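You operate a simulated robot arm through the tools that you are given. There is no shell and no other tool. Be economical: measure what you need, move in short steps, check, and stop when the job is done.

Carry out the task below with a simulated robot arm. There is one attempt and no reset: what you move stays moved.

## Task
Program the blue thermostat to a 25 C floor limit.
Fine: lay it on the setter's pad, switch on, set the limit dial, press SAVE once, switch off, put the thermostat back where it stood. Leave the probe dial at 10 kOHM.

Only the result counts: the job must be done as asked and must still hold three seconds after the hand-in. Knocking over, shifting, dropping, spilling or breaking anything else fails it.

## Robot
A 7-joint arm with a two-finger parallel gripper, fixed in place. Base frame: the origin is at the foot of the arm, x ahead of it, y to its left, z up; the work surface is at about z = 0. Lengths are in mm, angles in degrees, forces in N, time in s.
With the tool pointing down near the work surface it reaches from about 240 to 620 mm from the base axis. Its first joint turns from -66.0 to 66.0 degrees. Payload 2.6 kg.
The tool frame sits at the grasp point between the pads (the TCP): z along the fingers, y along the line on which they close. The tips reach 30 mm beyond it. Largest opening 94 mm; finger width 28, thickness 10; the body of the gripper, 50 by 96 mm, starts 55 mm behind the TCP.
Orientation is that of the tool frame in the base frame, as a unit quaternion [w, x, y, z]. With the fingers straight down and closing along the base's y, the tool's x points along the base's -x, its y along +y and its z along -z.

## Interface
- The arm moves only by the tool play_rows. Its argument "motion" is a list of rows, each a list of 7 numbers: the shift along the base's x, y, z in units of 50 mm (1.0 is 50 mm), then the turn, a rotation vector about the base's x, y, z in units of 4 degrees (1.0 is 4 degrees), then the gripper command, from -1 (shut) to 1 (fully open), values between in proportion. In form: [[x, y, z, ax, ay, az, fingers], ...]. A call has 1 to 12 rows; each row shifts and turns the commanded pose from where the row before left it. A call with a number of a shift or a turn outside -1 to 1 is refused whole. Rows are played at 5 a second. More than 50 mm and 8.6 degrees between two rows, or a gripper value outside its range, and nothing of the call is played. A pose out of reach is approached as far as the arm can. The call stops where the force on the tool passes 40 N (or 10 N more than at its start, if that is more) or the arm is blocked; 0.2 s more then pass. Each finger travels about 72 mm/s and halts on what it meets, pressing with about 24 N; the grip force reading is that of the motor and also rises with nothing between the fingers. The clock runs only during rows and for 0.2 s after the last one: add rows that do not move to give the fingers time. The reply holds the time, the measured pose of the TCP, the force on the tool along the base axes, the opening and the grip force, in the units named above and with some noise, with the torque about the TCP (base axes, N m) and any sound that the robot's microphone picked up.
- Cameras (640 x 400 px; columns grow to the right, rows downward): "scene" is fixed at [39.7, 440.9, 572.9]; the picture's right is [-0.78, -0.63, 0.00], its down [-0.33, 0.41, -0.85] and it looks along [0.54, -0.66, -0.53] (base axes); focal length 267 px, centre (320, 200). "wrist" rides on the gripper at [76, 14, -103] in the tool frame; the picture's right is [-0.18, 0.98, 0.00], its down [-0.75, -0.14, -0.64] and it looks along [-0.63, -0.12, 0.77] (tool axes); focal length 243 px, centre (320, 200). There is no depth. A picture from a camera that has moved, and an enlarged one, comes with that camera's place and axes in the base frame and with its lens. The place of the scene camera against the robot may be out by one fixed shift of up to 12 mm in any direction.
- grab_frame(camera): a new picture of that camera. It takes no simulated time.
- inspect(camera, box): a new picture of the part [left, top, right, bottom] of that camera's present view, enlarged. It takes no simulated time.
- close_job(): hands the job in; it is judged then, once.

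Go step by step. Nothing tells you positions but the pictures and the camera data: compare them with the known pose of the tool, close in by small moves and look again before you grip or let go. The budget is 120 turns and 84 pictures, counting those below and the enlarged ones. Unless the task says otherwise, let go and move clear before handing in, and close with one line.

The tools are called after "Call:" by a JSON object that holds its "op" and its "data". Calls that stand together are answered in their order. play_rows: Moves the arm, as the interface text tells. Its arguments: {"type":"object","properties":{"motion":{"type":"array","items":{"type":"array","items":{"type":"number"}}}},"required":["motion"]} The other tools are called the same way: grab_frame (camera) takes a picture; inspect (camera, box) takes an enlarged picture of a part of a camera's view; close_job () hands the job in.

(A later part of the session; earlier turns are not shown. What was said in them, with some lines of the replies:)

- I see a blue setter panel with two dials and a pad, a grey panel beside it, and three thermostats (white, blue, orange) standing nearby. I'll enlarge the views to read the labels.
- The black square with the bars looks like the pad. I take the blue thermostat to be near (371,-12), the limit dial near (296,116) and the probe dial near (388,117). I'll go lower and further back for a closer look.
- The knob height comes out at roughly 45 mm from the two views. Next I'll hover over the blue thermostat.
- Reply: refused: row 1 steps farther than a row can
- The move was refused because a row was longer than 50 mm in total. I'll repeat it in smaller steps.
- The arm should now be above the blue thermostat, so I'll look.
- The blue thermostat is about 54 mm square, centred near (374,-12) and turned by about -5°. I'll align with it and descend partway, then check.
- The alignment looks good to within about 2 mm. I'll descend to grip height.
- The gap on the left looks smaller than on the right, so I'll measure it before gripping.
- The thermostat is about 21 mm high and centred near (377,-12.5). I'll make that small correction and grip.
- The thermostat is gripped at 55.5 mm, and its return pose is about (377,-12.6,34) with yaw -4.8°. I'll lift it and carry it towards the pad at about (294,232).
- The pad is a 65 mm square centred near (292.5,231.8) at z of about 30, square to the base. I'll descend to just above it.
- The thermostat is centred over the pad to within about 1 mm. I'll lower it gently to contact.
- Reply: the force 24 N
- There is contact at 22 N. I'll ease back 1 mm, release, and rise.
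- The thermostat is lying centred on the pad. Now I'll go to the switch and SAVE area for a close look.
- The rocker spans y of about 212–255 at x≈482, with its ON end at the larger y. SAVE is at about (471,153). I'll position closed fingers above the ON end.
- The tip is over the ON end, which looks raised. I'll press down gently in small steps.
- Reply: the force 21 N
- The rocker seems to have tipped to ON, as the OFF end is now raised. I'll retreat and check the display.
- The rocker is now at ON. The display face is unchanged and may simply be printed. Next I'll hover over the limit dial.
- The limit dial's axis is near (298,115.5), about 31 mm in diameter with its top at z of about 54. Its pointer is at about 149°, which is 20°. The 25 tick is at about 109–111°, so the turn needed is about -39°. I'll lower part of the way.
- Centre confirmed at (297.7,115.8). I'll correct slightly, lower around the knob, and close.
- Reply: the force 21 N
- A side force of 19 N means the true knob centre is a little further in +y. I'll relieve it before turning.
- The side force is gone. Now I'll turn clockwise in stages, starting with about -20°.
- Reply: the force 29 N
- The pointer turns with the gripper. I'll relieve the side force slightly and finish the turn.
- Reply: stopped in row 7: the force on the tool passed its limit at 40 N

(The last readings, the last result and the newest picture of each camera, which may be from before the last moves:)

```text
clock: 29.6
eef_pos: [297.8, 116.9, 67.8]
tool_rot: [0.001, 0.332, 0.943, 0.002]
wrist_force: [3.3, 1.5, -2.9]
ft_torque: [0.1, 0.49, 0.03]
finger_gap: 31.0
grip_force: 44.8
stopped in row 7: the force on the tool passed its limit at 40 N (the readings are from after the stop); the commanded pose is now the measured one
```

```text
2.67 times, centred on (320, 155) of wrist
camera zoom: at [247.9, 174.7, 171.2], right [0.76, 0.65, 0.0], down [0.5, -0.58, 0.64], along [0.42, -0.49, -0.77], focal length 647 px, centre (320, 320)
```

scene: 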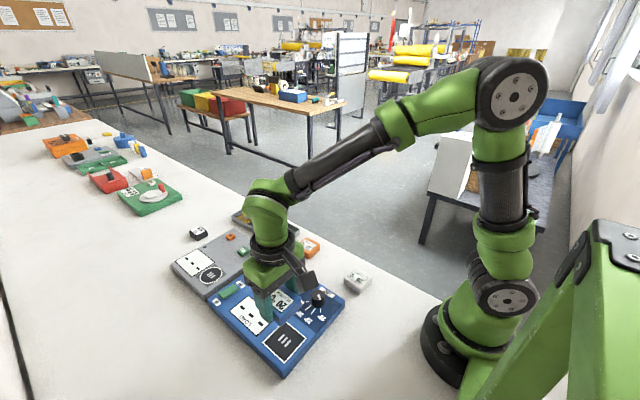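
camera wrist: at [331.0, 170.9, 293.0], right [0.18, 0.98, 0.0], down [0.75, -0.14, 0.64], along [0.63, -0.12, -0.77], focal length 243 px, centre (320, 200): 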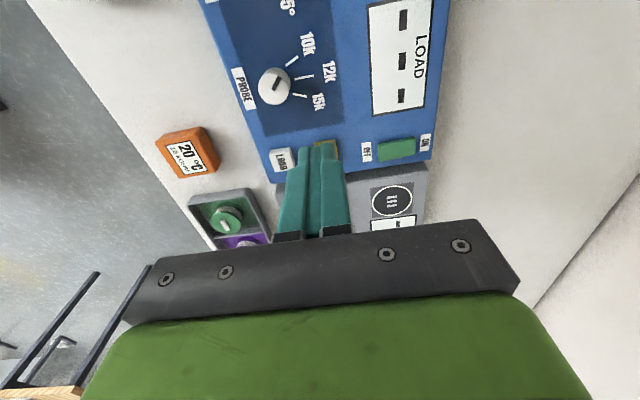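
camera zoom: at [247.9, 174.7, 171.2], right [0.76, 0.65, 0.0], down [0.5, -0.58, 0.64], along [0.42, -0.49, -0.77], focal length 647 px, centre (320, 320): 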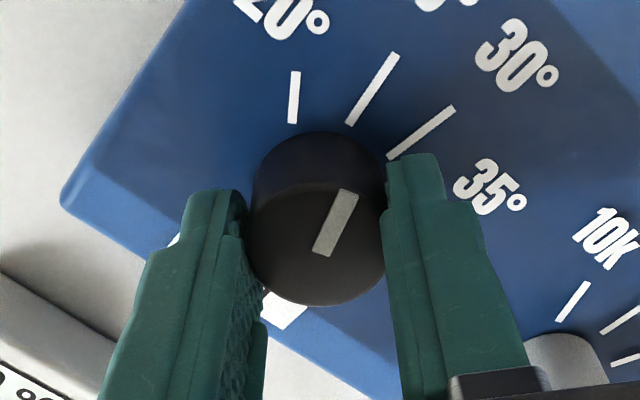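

The yaw has reached -38.8° and the pointer lines up with the 25 tick. I'll release, rise and look.

Call:
{"op": "play_rows", "data": {"motion": [[0, 0, 0, 0, 0, 0, -0.2], [0, 0, 0, 0, 0, 0, 0.3], [0, 0, 0, 0, 0, 0, 0.3], [0, 0, 0.5, 0, 0, 0, 0.3], [0, 0, 0.8, 0, 0, 0, 0.3], [0, 0, 0.7, 0, 0, 0, 0.3], [0, 0, 0, 0, 0, 0, 0.3]]}}

Call:
{"op": "play_rows", "data": {"motion": [[0, 0, 0, 0, 0, 1, 0.3], [0, 0, 0, 0, 0, 1, 0.3], [0, 0, 0, 0, 0, 1, 0.3], [0, 0, 0, 0, 0, 1, 0.3], [0, 0, 0, 0, 0, 1, 0.3], [0, 0, 0, 0, 0, 1, 0.3], [0, 0, 0, 0, 0, 1, 0.3], [0, 0, 0, 0, 0, 1, 0.3], [0, 0, 0, 0, 0, 1, 0.3], [0, 0, 0, 0, 0, 0.7, 0.3], [0, 0, 0, 0, 0, 0, 0.3]]}}

Call:
{"op": "grab_frame", "data": {"camera": "wrist"}}

Call:
{"op": "inspect", "data": {"camera": "wrist", "box": [270, 60, 382, 130]}}

Call:
{"op": "inspect", "data": {"camera": "scene", "box": [160, 220, 400, 380]}}

```text
clock: 31.1
eef_pos: [297.4, 117.3, 166.2]
tool_rot: [0.0, 0.332, 0.943, 0.001]
wrist_force: [0.5, 0.0, -0.3]
ft_torque: [0.03, -0.01, 0.02]
finger_gap: 61.1
grip_force: 0.0
```

```text
clock: 33.5
eef_pos: [298.1, 117.6, 167.5]
tool_rot: [0.0, -0.001, 1.0, 0.001]
wrist_force: [0.3, 0.1, 0.4]
ft_torque: [-0.02, 0.0, 0.02]
finger_gap: 61.3
grip_force: 0.0
```

```text
43 pictures are left
camera wrist: at [222.0, 130.4, 271.2], right [0.18, 0.98, 0.0], down [0.75, -0.14, 0.64], along [0.63, -0.12, -0.77], focal length 243 px, centre (320, 200)
```

wrist: 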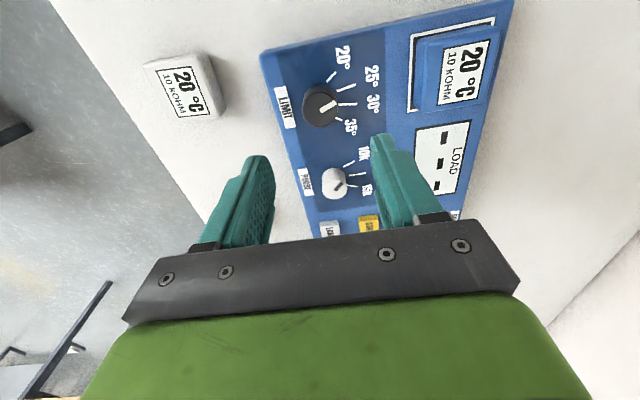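

```text
5.71 times, centred on (326, 95) of wrist
camera zoom: at [222.0, 130.4, 271.2], right [0.18, 0.98, 0.0], down [0.75, -0.14, 0.64], along [0.63, -0.12, -0.77], focal length 1386 px, centre (286, 800)
```

zoom: 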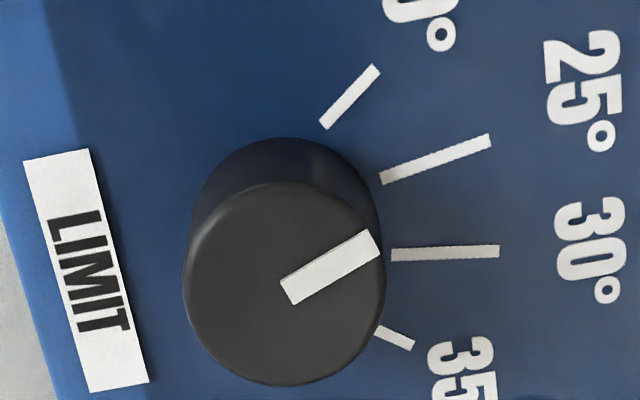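

```text
2.50 times, centred on (280, 300) of scene
camera zoom: at [39.7, 440.9, 572.9], right [-0.78, -0.63, 0.0], down [-0.33, 0.41, -0.85], along [0.54, -0.66, -0.53], focal length 667 px, centre (420, -50)
```

zoom: 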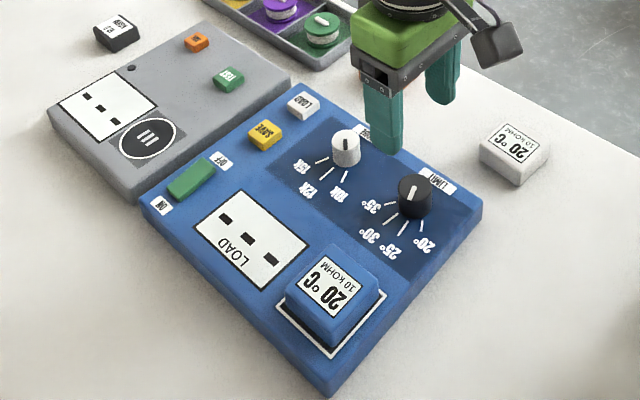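

The panel has not shifted, and the limit pointer reads about 108°, right on the 25 tick. Next I'll go to SAVE.

Call:
{"op": "play_rows", "data": {"motion": [[0.87, 0.178, 0, 0, 0, 0, -0.2], [0.87, 0.178, 0, 0, 0, 0, -0.6], [0.87, 0.178, 0, 0, 0, 0, -1], [0.87, 0.178, 0, 0, 0, 0, -1], [0, 0, -0.9, 0, 0, 0, -1], [0, 0, -0.6, 0, 0, 0, -1], [0, 0, 0, 0, 0, 0, -1]]}}

Call:
{"op": "inspect", "data": {"camera": "wrist", "box": [200, 50, 440, 200]}}

```text
clock: 35.1
eef_pos: [470.9, 152.3, 93.3]
tool_rot: [0.0, 0.002, 1.0, 0.001]
wrist_force: [0.2, -0.8, 0.4]
ft_torque: [-0.04, -0.02, 0.02]
finger_gap: 0.3
grip_force: 23.9
```

```text
2.67 times, centred on (320, 125) of wrist
camera zoom: at [395.9, 166.6, 196.4], right [0.19, 0.98, 0.0], down [0.75, -0.14, 0.64], along [0.63, -0.12, -0.77], focal length 647 px, centre (320, 400)
```

zoom: 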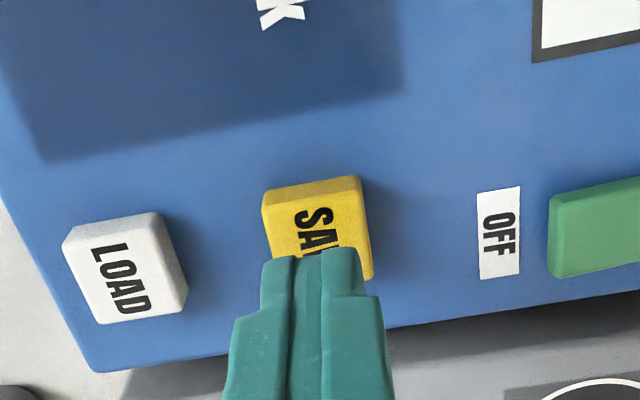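

SAVE is directly below the tip. I'll descend steadily, only downward, so it is pressed once.

Call:
{"op": "play_rows", "data": {"motion": [[0, 0, -0.2, 0, 0, 0, -1], [0, 0, -0.12, 0, 0, 0, -1], [0, 0, -0.06, 0, 0, 0, -1], [0, 0, -0.04, 0, 0, 0, -1], [0, 0, 0, 0, 0, 0, -1]]}}

```text
clock: 36.4
eef_pos: [471.8, 152.9, 72.8]
tool_rot: [0.0, 0.002, 1.0, 0.0]
wrist_force: [0.8, 0.3, 0.2]
ft_torque: [0.01, -0.03, 0.0]
finger_gap: 0.0
grip_force: 23.5
```

Call:
{"op": "play_rows", "data": {"motion": [[0, 0, -0.04, 0, 0, 0, -1], [0, 0, -0.04, 0, 0, 0, -1], [0, 0, 0, 0, 0, 0, -1]]}}

```text
clock: 37.1
eef_pos: [472.3, 152.6, 68.9]
tool_rot: [0.0, 0.0, 1.0, 0.001]
wrist_force: [-0.5, -0.9, 1.6]
ft_torque: [-0.02, -0.01, -0.03]
finger_gap: 0.1
grip_force: 24.2
heard: click
```

I heard a click, so SAVE registered. I'll lift straight up and look.

Call:
{"op": "play_rows", "data": {"motion": [[0, 0, 0.5, 0, 0, 0, -1], [0, 0, 0.9, 0, 0, 0, -1], [0, 0, 0.9, 0, 0, 0, -1], [0, 0, 0, 0, 0, 0, -1]]}}

Call:
{"op": "inspect", "data": {"camera": "scene", "box": [200, 240, 360, 380]}}

```text
clock: 38.1
eef_pos: [472.9, 152.0, 182.6]
tool_rot: [0.0, 0.001, 1.0, 0.002]
wrist_force: [-0.2, 0.2, 0.2]
ft_torque: [0.03, 0.02, 0.0]
finger_gap: 0.0
grip_force: 24.1
```

```text
2.86 times, centred on (280, 310) of scene
camera zoom: at [39.7, 440.9, 572.9], right [-0.78, -0.63, 0.0], down [-0.33, 0.41, -0.85], along [0.54, -0.66, -0.53], focal length 762 px, centre (434, -114)
```

zoom: 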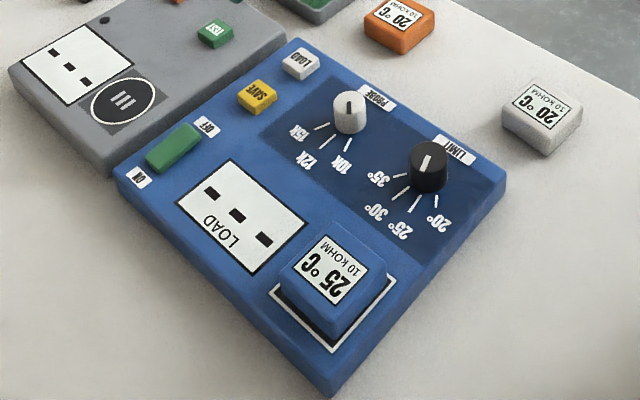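

The thermostat now reads 25 °C / 10 kOHM. Next I'll switch off by pressing the OFF end at about (482,219).

Call:
{"op": "play_rows", "data": {"motion": [[0.1, 0.67, 0, 0, 0, 0, -1], [0.1, 0.67, 0, 0, 0, 0, -1], [0, 0, -0.9, 0, 0, 0, -1], [0, 0, -0.9, 0, 0, 0, -1], [0, 0, 0, 0, 0, 0, -1]]}}

Call:
{"op": "inspect", "data": {"camera": "wrist", "box": [220, 80, 420, 205]}}

```text
clock: 39.4
eef_pos: [479.4, 217.9, 93.0]
tool_rot: [0.001, 0.0, 1.0, 0.001]
wrist_force: [-0.4, -0.3, 0.3]
ft_torque: [0.01, 0.0, 0.0]
finger_gap: 0.0
grip_force: 24.6
```

```text
3.20 times, centred on (320, 142) of wrist
camera zoom: at [403.7, 230.7, 196.0], right [0.19, 0.98, 0.0], down [0.75, -0.14, 0.64], along [0.63, -0.12, -0.77], focal length 776 px, centre (320, 384)
```

zoom: 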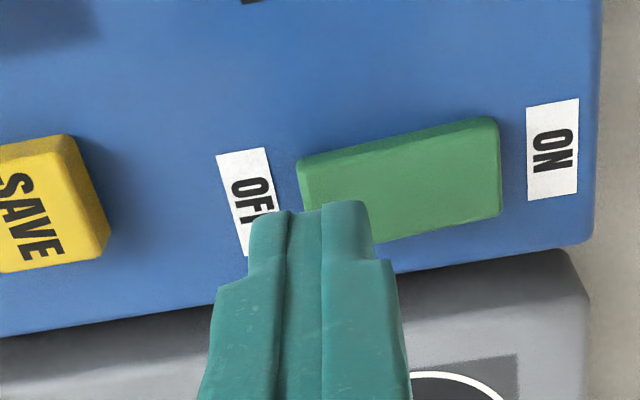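

Call:
{"op": "play_rows", "data": {"motion": [[0.04, 0.05, -0.2, 0, 0, 0, -1], [0, 0, -0.12, 0, 0, 0, -1], [0, 0, -0.04, 0, 0, 0, -1], [0, 0, -0.04, 0, 0, 0, -1], [0, 0, -0.03, 0, 0, 0, -1], [0, 0, -0.03, 0, 0, 0, -1], [0, 0, -0.02, 0, 0, 0, -1], [0, 0, 0, 0, 0, 0, -1]]}}

Call:
{"op": "inspect", "data": {"camera": "wrist", "box": [220, 80, 420, 205]}}

```text
clock: 41.1
eef_pos: [484.0, 221.0, 69.3]
tool_rot: [0.0, 0.0, 1.0, 0.0]
wrist_force: [0.0, -0.2, 0.2]
ft_torque: [-0.02, 0.01, -0.03]
finger_gap: 0.0
grip_force: 23.7
```

```text
3.20 times, centred on (320, 142) of wrist
camera zoom: at [408.2, 234.9, 172.1], right [0.18, 0.98, 0.0], down [0.75, -0.14, 0.64], along [0.63, -0.12, -0.77], focal length 776 px, centre (320, 384)
```

zoom: 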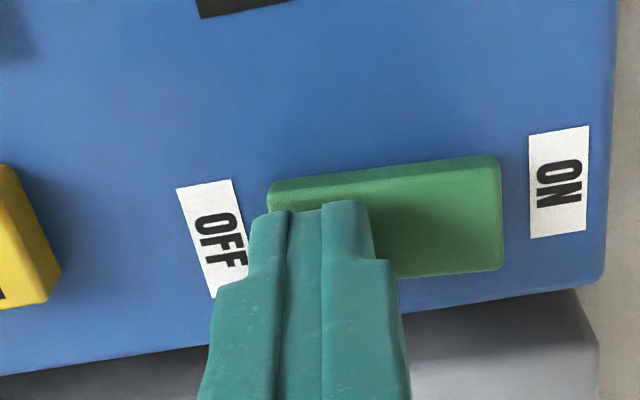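

It appears to have flipped. I'll press slightly further to be sure, then retreat.

Call:
{"op": "play_rows", "data": {"motion": [[0, 0, -0.02, 0, 0, 0, -1], [0, 0, -0.02, 0, 0, 0, -1], [0, 0, 0, 0, 0, 0, -1]]}}

Call:
{"op": "play_rows", "data": {"motion": [[0, 0, 0.5, 0, 0, 0, -1], [0, 0, 0.9, 0, 0, 0, -1], [0, 0, 0.9, 0, 0, 0, -1], [0, 0, 0, 0, 0, 0, -1]]}}

Call:
{"op": "inspect", "data": {"camera": "wrist", "box": [240, 30, 400, 130]}}

Call:
{"op": "inspect", "data": {"camera": "scene", "box": [200, 260, 300, 340]}}

```text
clock: 42.0
eef_pos: [484.7, 221.6, 68.0]
tool_rot: [0.001, 0.001, 1.0, 0.001]
wrist_force: [-10.0, -5.7, 18.7]
ft_torque: [0.01, 0.37, 0.05]
finger_gap: 0.0
grip_force: 23.8
```

```text
clock: 43.0
eef_pos: [482.9, 222.2, 182.0]
tool_rot: [-0.001, 0.001, 1.0, 0.0]
wrist_force: [-0.3, -0.4, -0.1]
ft_torque: [0.02, 0.01, -0.03]
finger_gap: 0.0
grip_force: 24.2
```

```text
4.00 times, centred on (320, 80) of wrist
camera zoom: at [407.7, 236.2, 286.3], right [0.18, 0.98, 0.0], down [0.75, -0.14, 0.64], along [0.63, -0.12, -0.77], focal length 970 px, centre (320, 680)
```

zoom: 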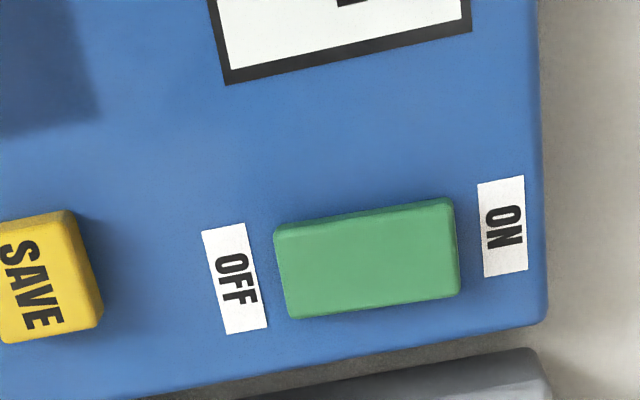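

```text
5.00 times, centred on (250, 300) of scene
camera zoom: at [39.7, 440.9, 572.9], right [-0.78, -0.63, 0.0], down [-0.33, 0.41, -0.85], along [0.54, -0.66, -0.53], focal length 1334 px, centre (670, -300)
```

zoom: 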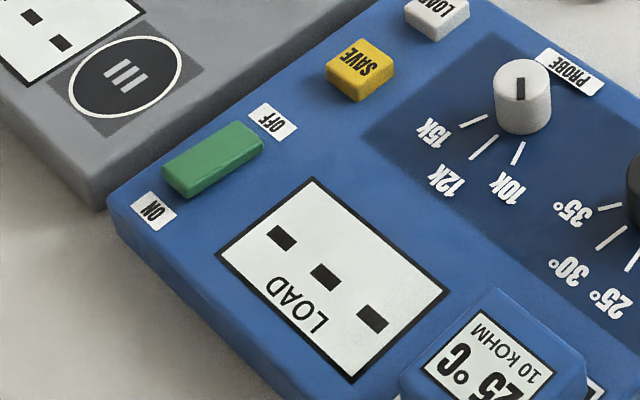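

The switch is OFF again. I'll return to above the thermostat with the gripper open.

Call:
{"op": "play_rows", "data": {"motion": [[-0.95, 0.05, 0, 0, 0, 0, 0], [-0.95, 0.05, 0, 0, 0, 0, 0.7], [-0.95, 0.05, 0, 0, 0, 0, 0.7], [-0.95, 0.05, 0, 0, 0, 0, 0.7], [0, 0, -0.8, 0, 0, 0, 0.7], [0, 0, -0.6, 0, 0, 0, 0.7], [0, 0, 0, 0, 0, 0, 0.7]]}}

Call:
{"op": "inspect", "data": {"camera": "wrist", "box": [200, 50, 440, 200]}}

```text
clock: 44.5
eef_pos: [295.7, 231.5, 111.4]
tool_rot: [0.0, 0.0, 1.0, 0.002]
wrist_force: [0.0, -0.1, -0.8]
ft_torque: [0.04, 0.01, 0.0]
finger_gap: 79.9
grip_force: 0.1
```

```text
2.67 times, centred on (320, 125) of wrist
camera zoom: at [219.7, 244.6, 215.1], right [0.19, 0.98, 0.0], down [0.75, -0.14, 0.64], along [0.63, -0.12, -0.77], focal length 647 px, centre (320, 400)
```

zoom: 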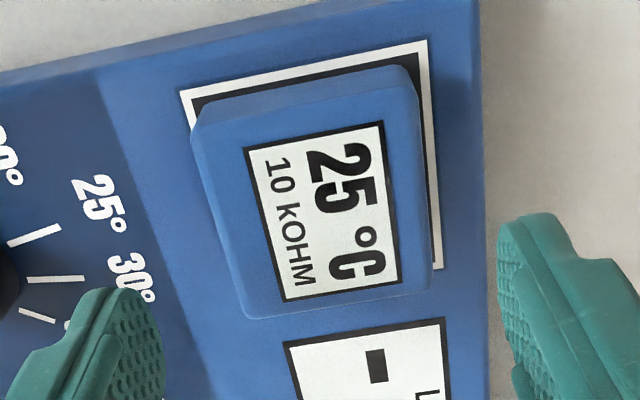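

Call:
{"op": "play_rows", "data": {"motion": [[-0.05, 0.02, -0.4, 0, 0, 0, 0.7], [0, 0, -0.4, 0, 0, 0, 0.7], [0, 0, -0.12, 0, 0, 0, 0.7], [0, 0, 0, 0, 0, 0, 0.7]]}}

Call:
{"op": "play_rows", "data": {"motion": [[0, 0, 0, 0, 0, 0, 0.4], [0, 0, 0, 0, 0, 0, 0.2], [0, 0, 0, 0, 0, 0, 0.1], [0, 0, 0, 0, 0, 0, -0.1], [0, 0, 0, 0, 0, 0, -0.4], [0, 0, 0, 0, 0, 0, -0.4]]}}

```text
clock: 45.5
eef_pos: [291.3, 234.3, 64.4]
tool_rot: [0.0, 0.001, 1.0, 0.001]
wrist_force: [-0.7, -0.5, -0.4]
ft_torque: [0.04, -0.01, 0.0]
finger_gap: 79.7
grip_force: 0.1
```

```text
clock: 47.0
eef_pos: [291.9, 233.2, 65.6]
tool_rot: [-0.001, 0.001, 1.0, 0.001]
wrist_force: [1.5, -0.2, 0.2]
ft_torque: [0.04, 0.01, -0.02]
finger_gap: 55.2
grip_force: 23.8
```

Gripped again. I'll lift it and carry it back along the reverse path to the original spot.

Call:
{"op": "play_rows", "data": {"motion": [[0, 0, 0.6, 0, 0, 0, -0.4], [0, 0, 0.7, 0, 0, 0, -0.4], [0, 0, 0.7, 0, 0, 0, -0.4], [0.282, -0.82, 0, 0, 0, 0, -0.4], [0.282, -0.82, 0, 0, 0, 0, -0.4], [0.282, -0.82, 0, 0, 0, 0, -0.4], [0.282, -0.82, 0, 0, 0, 0, -0.4], [0.282, -0.82, 0, 0, 0, -0.6, -0.4], [0.282, -0.82, 0, 0, 0, -0.6, -0.4], [0, 0, 0, 0, 0, 0, -0.4], [0, 0, 0, 0, 0, 0, -0.4]]}}

Call:
{"op": "grab_frame", "data": {"camera": "scene"}}

```text
clock: 49.4
eef_pos: [377.3, -13.0, 167.0]
tool_rot: [0.0, 0.043, 0.999, 0.001]
wrist_force: [-0.7, -0.4, -1.4]
ft_torque: [0.0, -0.01, -0.01]
finger_gap: 55.5
grip_force: 24.7
```

```text
33 pictures are left
```

scene: 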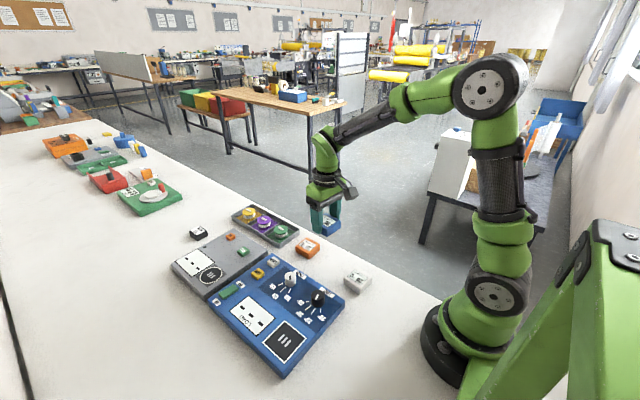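

The arm is above the original place and the other objects are undisturbed. I'll descend.

Call:
{"op": "play_rows", "data": {"motion": [[0, 0, -0.8, 0, 0, 0, -0.4], [0, 0, -0.8, 0, 0, 0, -0.4], [0, 0, -0.6, 0, 0, 0, -0.4], [0, 0, -0.3, 0, 0, 0, -0.4], [0, 0, -0.04, 0, 0, 0, -0.4], [0, 0, 0, 0, 0, 0, -0.4]]}}

Call:
{"op": "inspect", "data": {"camera": "scene", "box": [220, 180, 400, 300]}}

```text
clock: 50.8
eef_pos: [376.9, -11.7, 39.9]
tool_rot: [0.0, 0.043, 0.999, 0.001]
wrist_force: [-0.4, 0.8, -1.2]
ft_torque: [0.01, 0.01, -0.03]
finger_gap: 55.8
grip_force: 24.2
```

```text
3.33 times, centred on (310, 240) of scene
camera zoom: at [39.7, 440.9, 572.9], right [-0.78, -0.63, 0.0], down [-0.33, 0.41, -0.85], along [0.54, -0.66, -0.53], focal length 890 px, centre (353, 67)
```

zoom: 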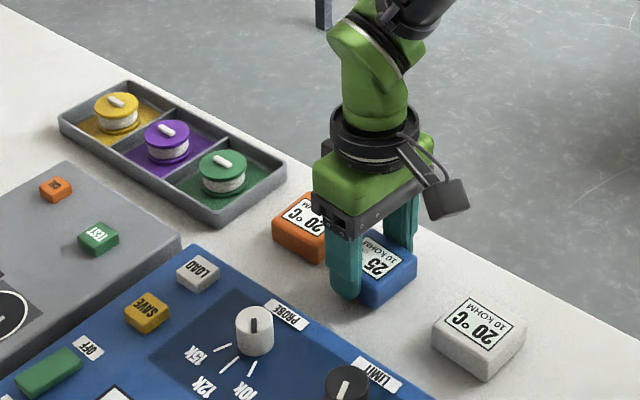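

Call:
{"op": "play_rows", "data": {"motion": [[-0.01, 0, -0.05, 0, 0, 0, -0.4], [0, 0, -0.03, 0, 0, 0, -0.4], [0, 0, 0, 0, 0, 0, -0.4]]}}

Call:
{"op": "play_rows", "data": {"motion": [[0, 0, -0.02, 0, 0, 0, -0.4], [0, 0, 0, 0, 0, 0, -0.4]]}}

Call:
{"op": "play_rows", "data": {"motion": [[0, 0, -0.02, 0, 0, 0, -0.4], [0, 0, 0, 0, 0, 0, -0.4]]}}

```text
clock: 51.5
eef_pos: [376.5, -13.0, 34.6]
tool_rot: [-0.001, 0.043, 0.999, 0.002]
wrist_force: [-0.5, 0.0, -1.5]
ft_torque: [0.0, -0.01, 0.05]
finger_gap: 55.5
grip_force: 24.4
```

```text
clock: 52.1
eef_pos: [378.3, -13.3, 35.5]
tool_rot: [0.001, 0.043, 0.999, 0.001]
wrist_force: [-3.7, 0.1, 13.9]
ft_torque: [-0.1, 0.32, 0.02]
finger_gap: 55.4
grip_force: 24.2
```

```text
clock: 52.8
eef_pos: [376.6, -13.2, 34.1]
tool_rot: [0.001, 0.043, 0.999, 0.001]
wrist_force: [-5.6, 0.5, 22.5]
ft_torque: [0.05, 0.13, 0.0]
finger_gap: 55.4
grip_force: 24.4
```

It is resting on the table. I'll ease off, release and rise clear.

Call:
{"op": "play_rows", "data": {"motion": [[0, 0, 0.02, 0, 0, 0, -0.4], [0, 0, 0, 0, 0, 0, 0.4], [0, 0, 0, 0, 0, 0, 0.9], [0, 0, 0, 0, 0, 0, 0.9], [0, 0, 0, 0, 0, 0, 0.9], [0, 0, 0.5, 0, 0, 0, 0.9], [0, 0, 0.9, 0, 0, 0, 0.9], [0, 0, 0.9, 0, 0, 0, 0.9], [0, 0, 0.9, 0, 0, 0, 0.9], [-0.08, 0, 0, 0, 0, 0.6, 0.9], [0, 0, 0, 0, 0, 0.6, 0.9], [0, 0, 0, 0, 0, 0, 0.9]]}}

Call:
{"op": "inspect", "data": {"camera": "wrist", "box": [240, 20, 400, 120]}}

Call:
{"op": "inspect", "data": {"camera": "scene", "box": [160, 200, 400, 380]}}

```text
clock: 55.4
eef_pos: [371.2, -13.7, 193.9]
tool_rot: [0.0, 0.0, 1.0, 0.001]
wrist_force: [-0.9, 0.7, -0.7]
ft_torque: [-0.01, -0.01, 0.03]
finger_gap: 89.0
grip_force: 0.0
```

```text
4.00 times, centred on (320, 70) of wrist
camera zoom: at [295.1, -0.2, 296.7], right [0.18, 0.98, 0.0], down [0.75, -0.14, 0.64], along [0.63, -0.12, -0.77], focal length 970 px, centre (320, 720)
```

zoom: 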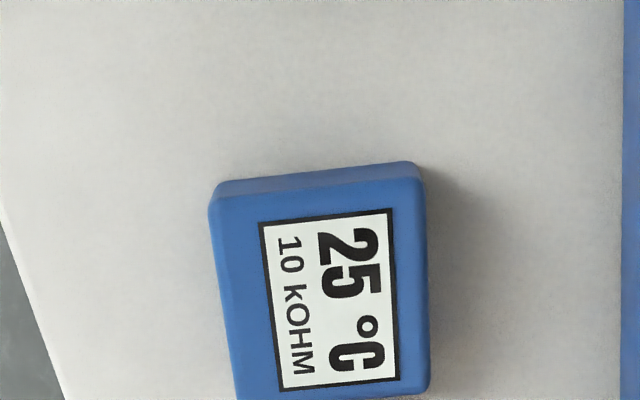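

```text
2.22 times, centred on (280, 290) of scene
camera zoom: at [39.7, 440.9, 572.9], right [-0.78, -0.63, 0.0], down [-0.33, 0.41, -0.85], along [0.54, -0.66, -0.53], focal length 593 px, centre (409, 0)
```

zoom: 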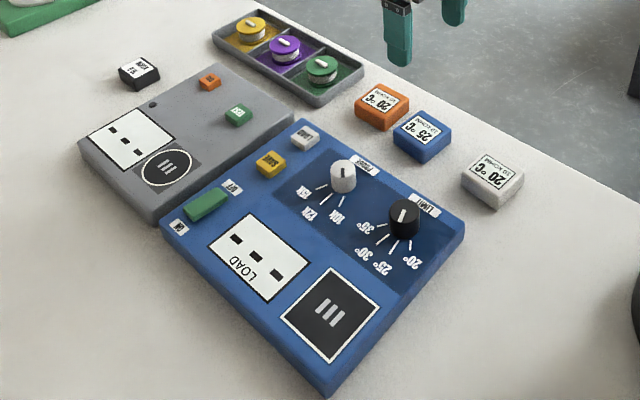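

The blue thermostat is back where it stood and reads 25 °C / 10 kOHM. The switch is OFF, the probe dial is still at 10k, nothing else has moved and the arm is clear, so I'm handing in.

Call:
{"op": "close_job", "data": {}}

```text
The job is handed in.
```

The blue thermostat is programmed to a 25 °C floor limit (its label now reads 25 °C / 10 kOHM) and is back in its place, with the setter switched off and the probe dial still at 10 kOHM.
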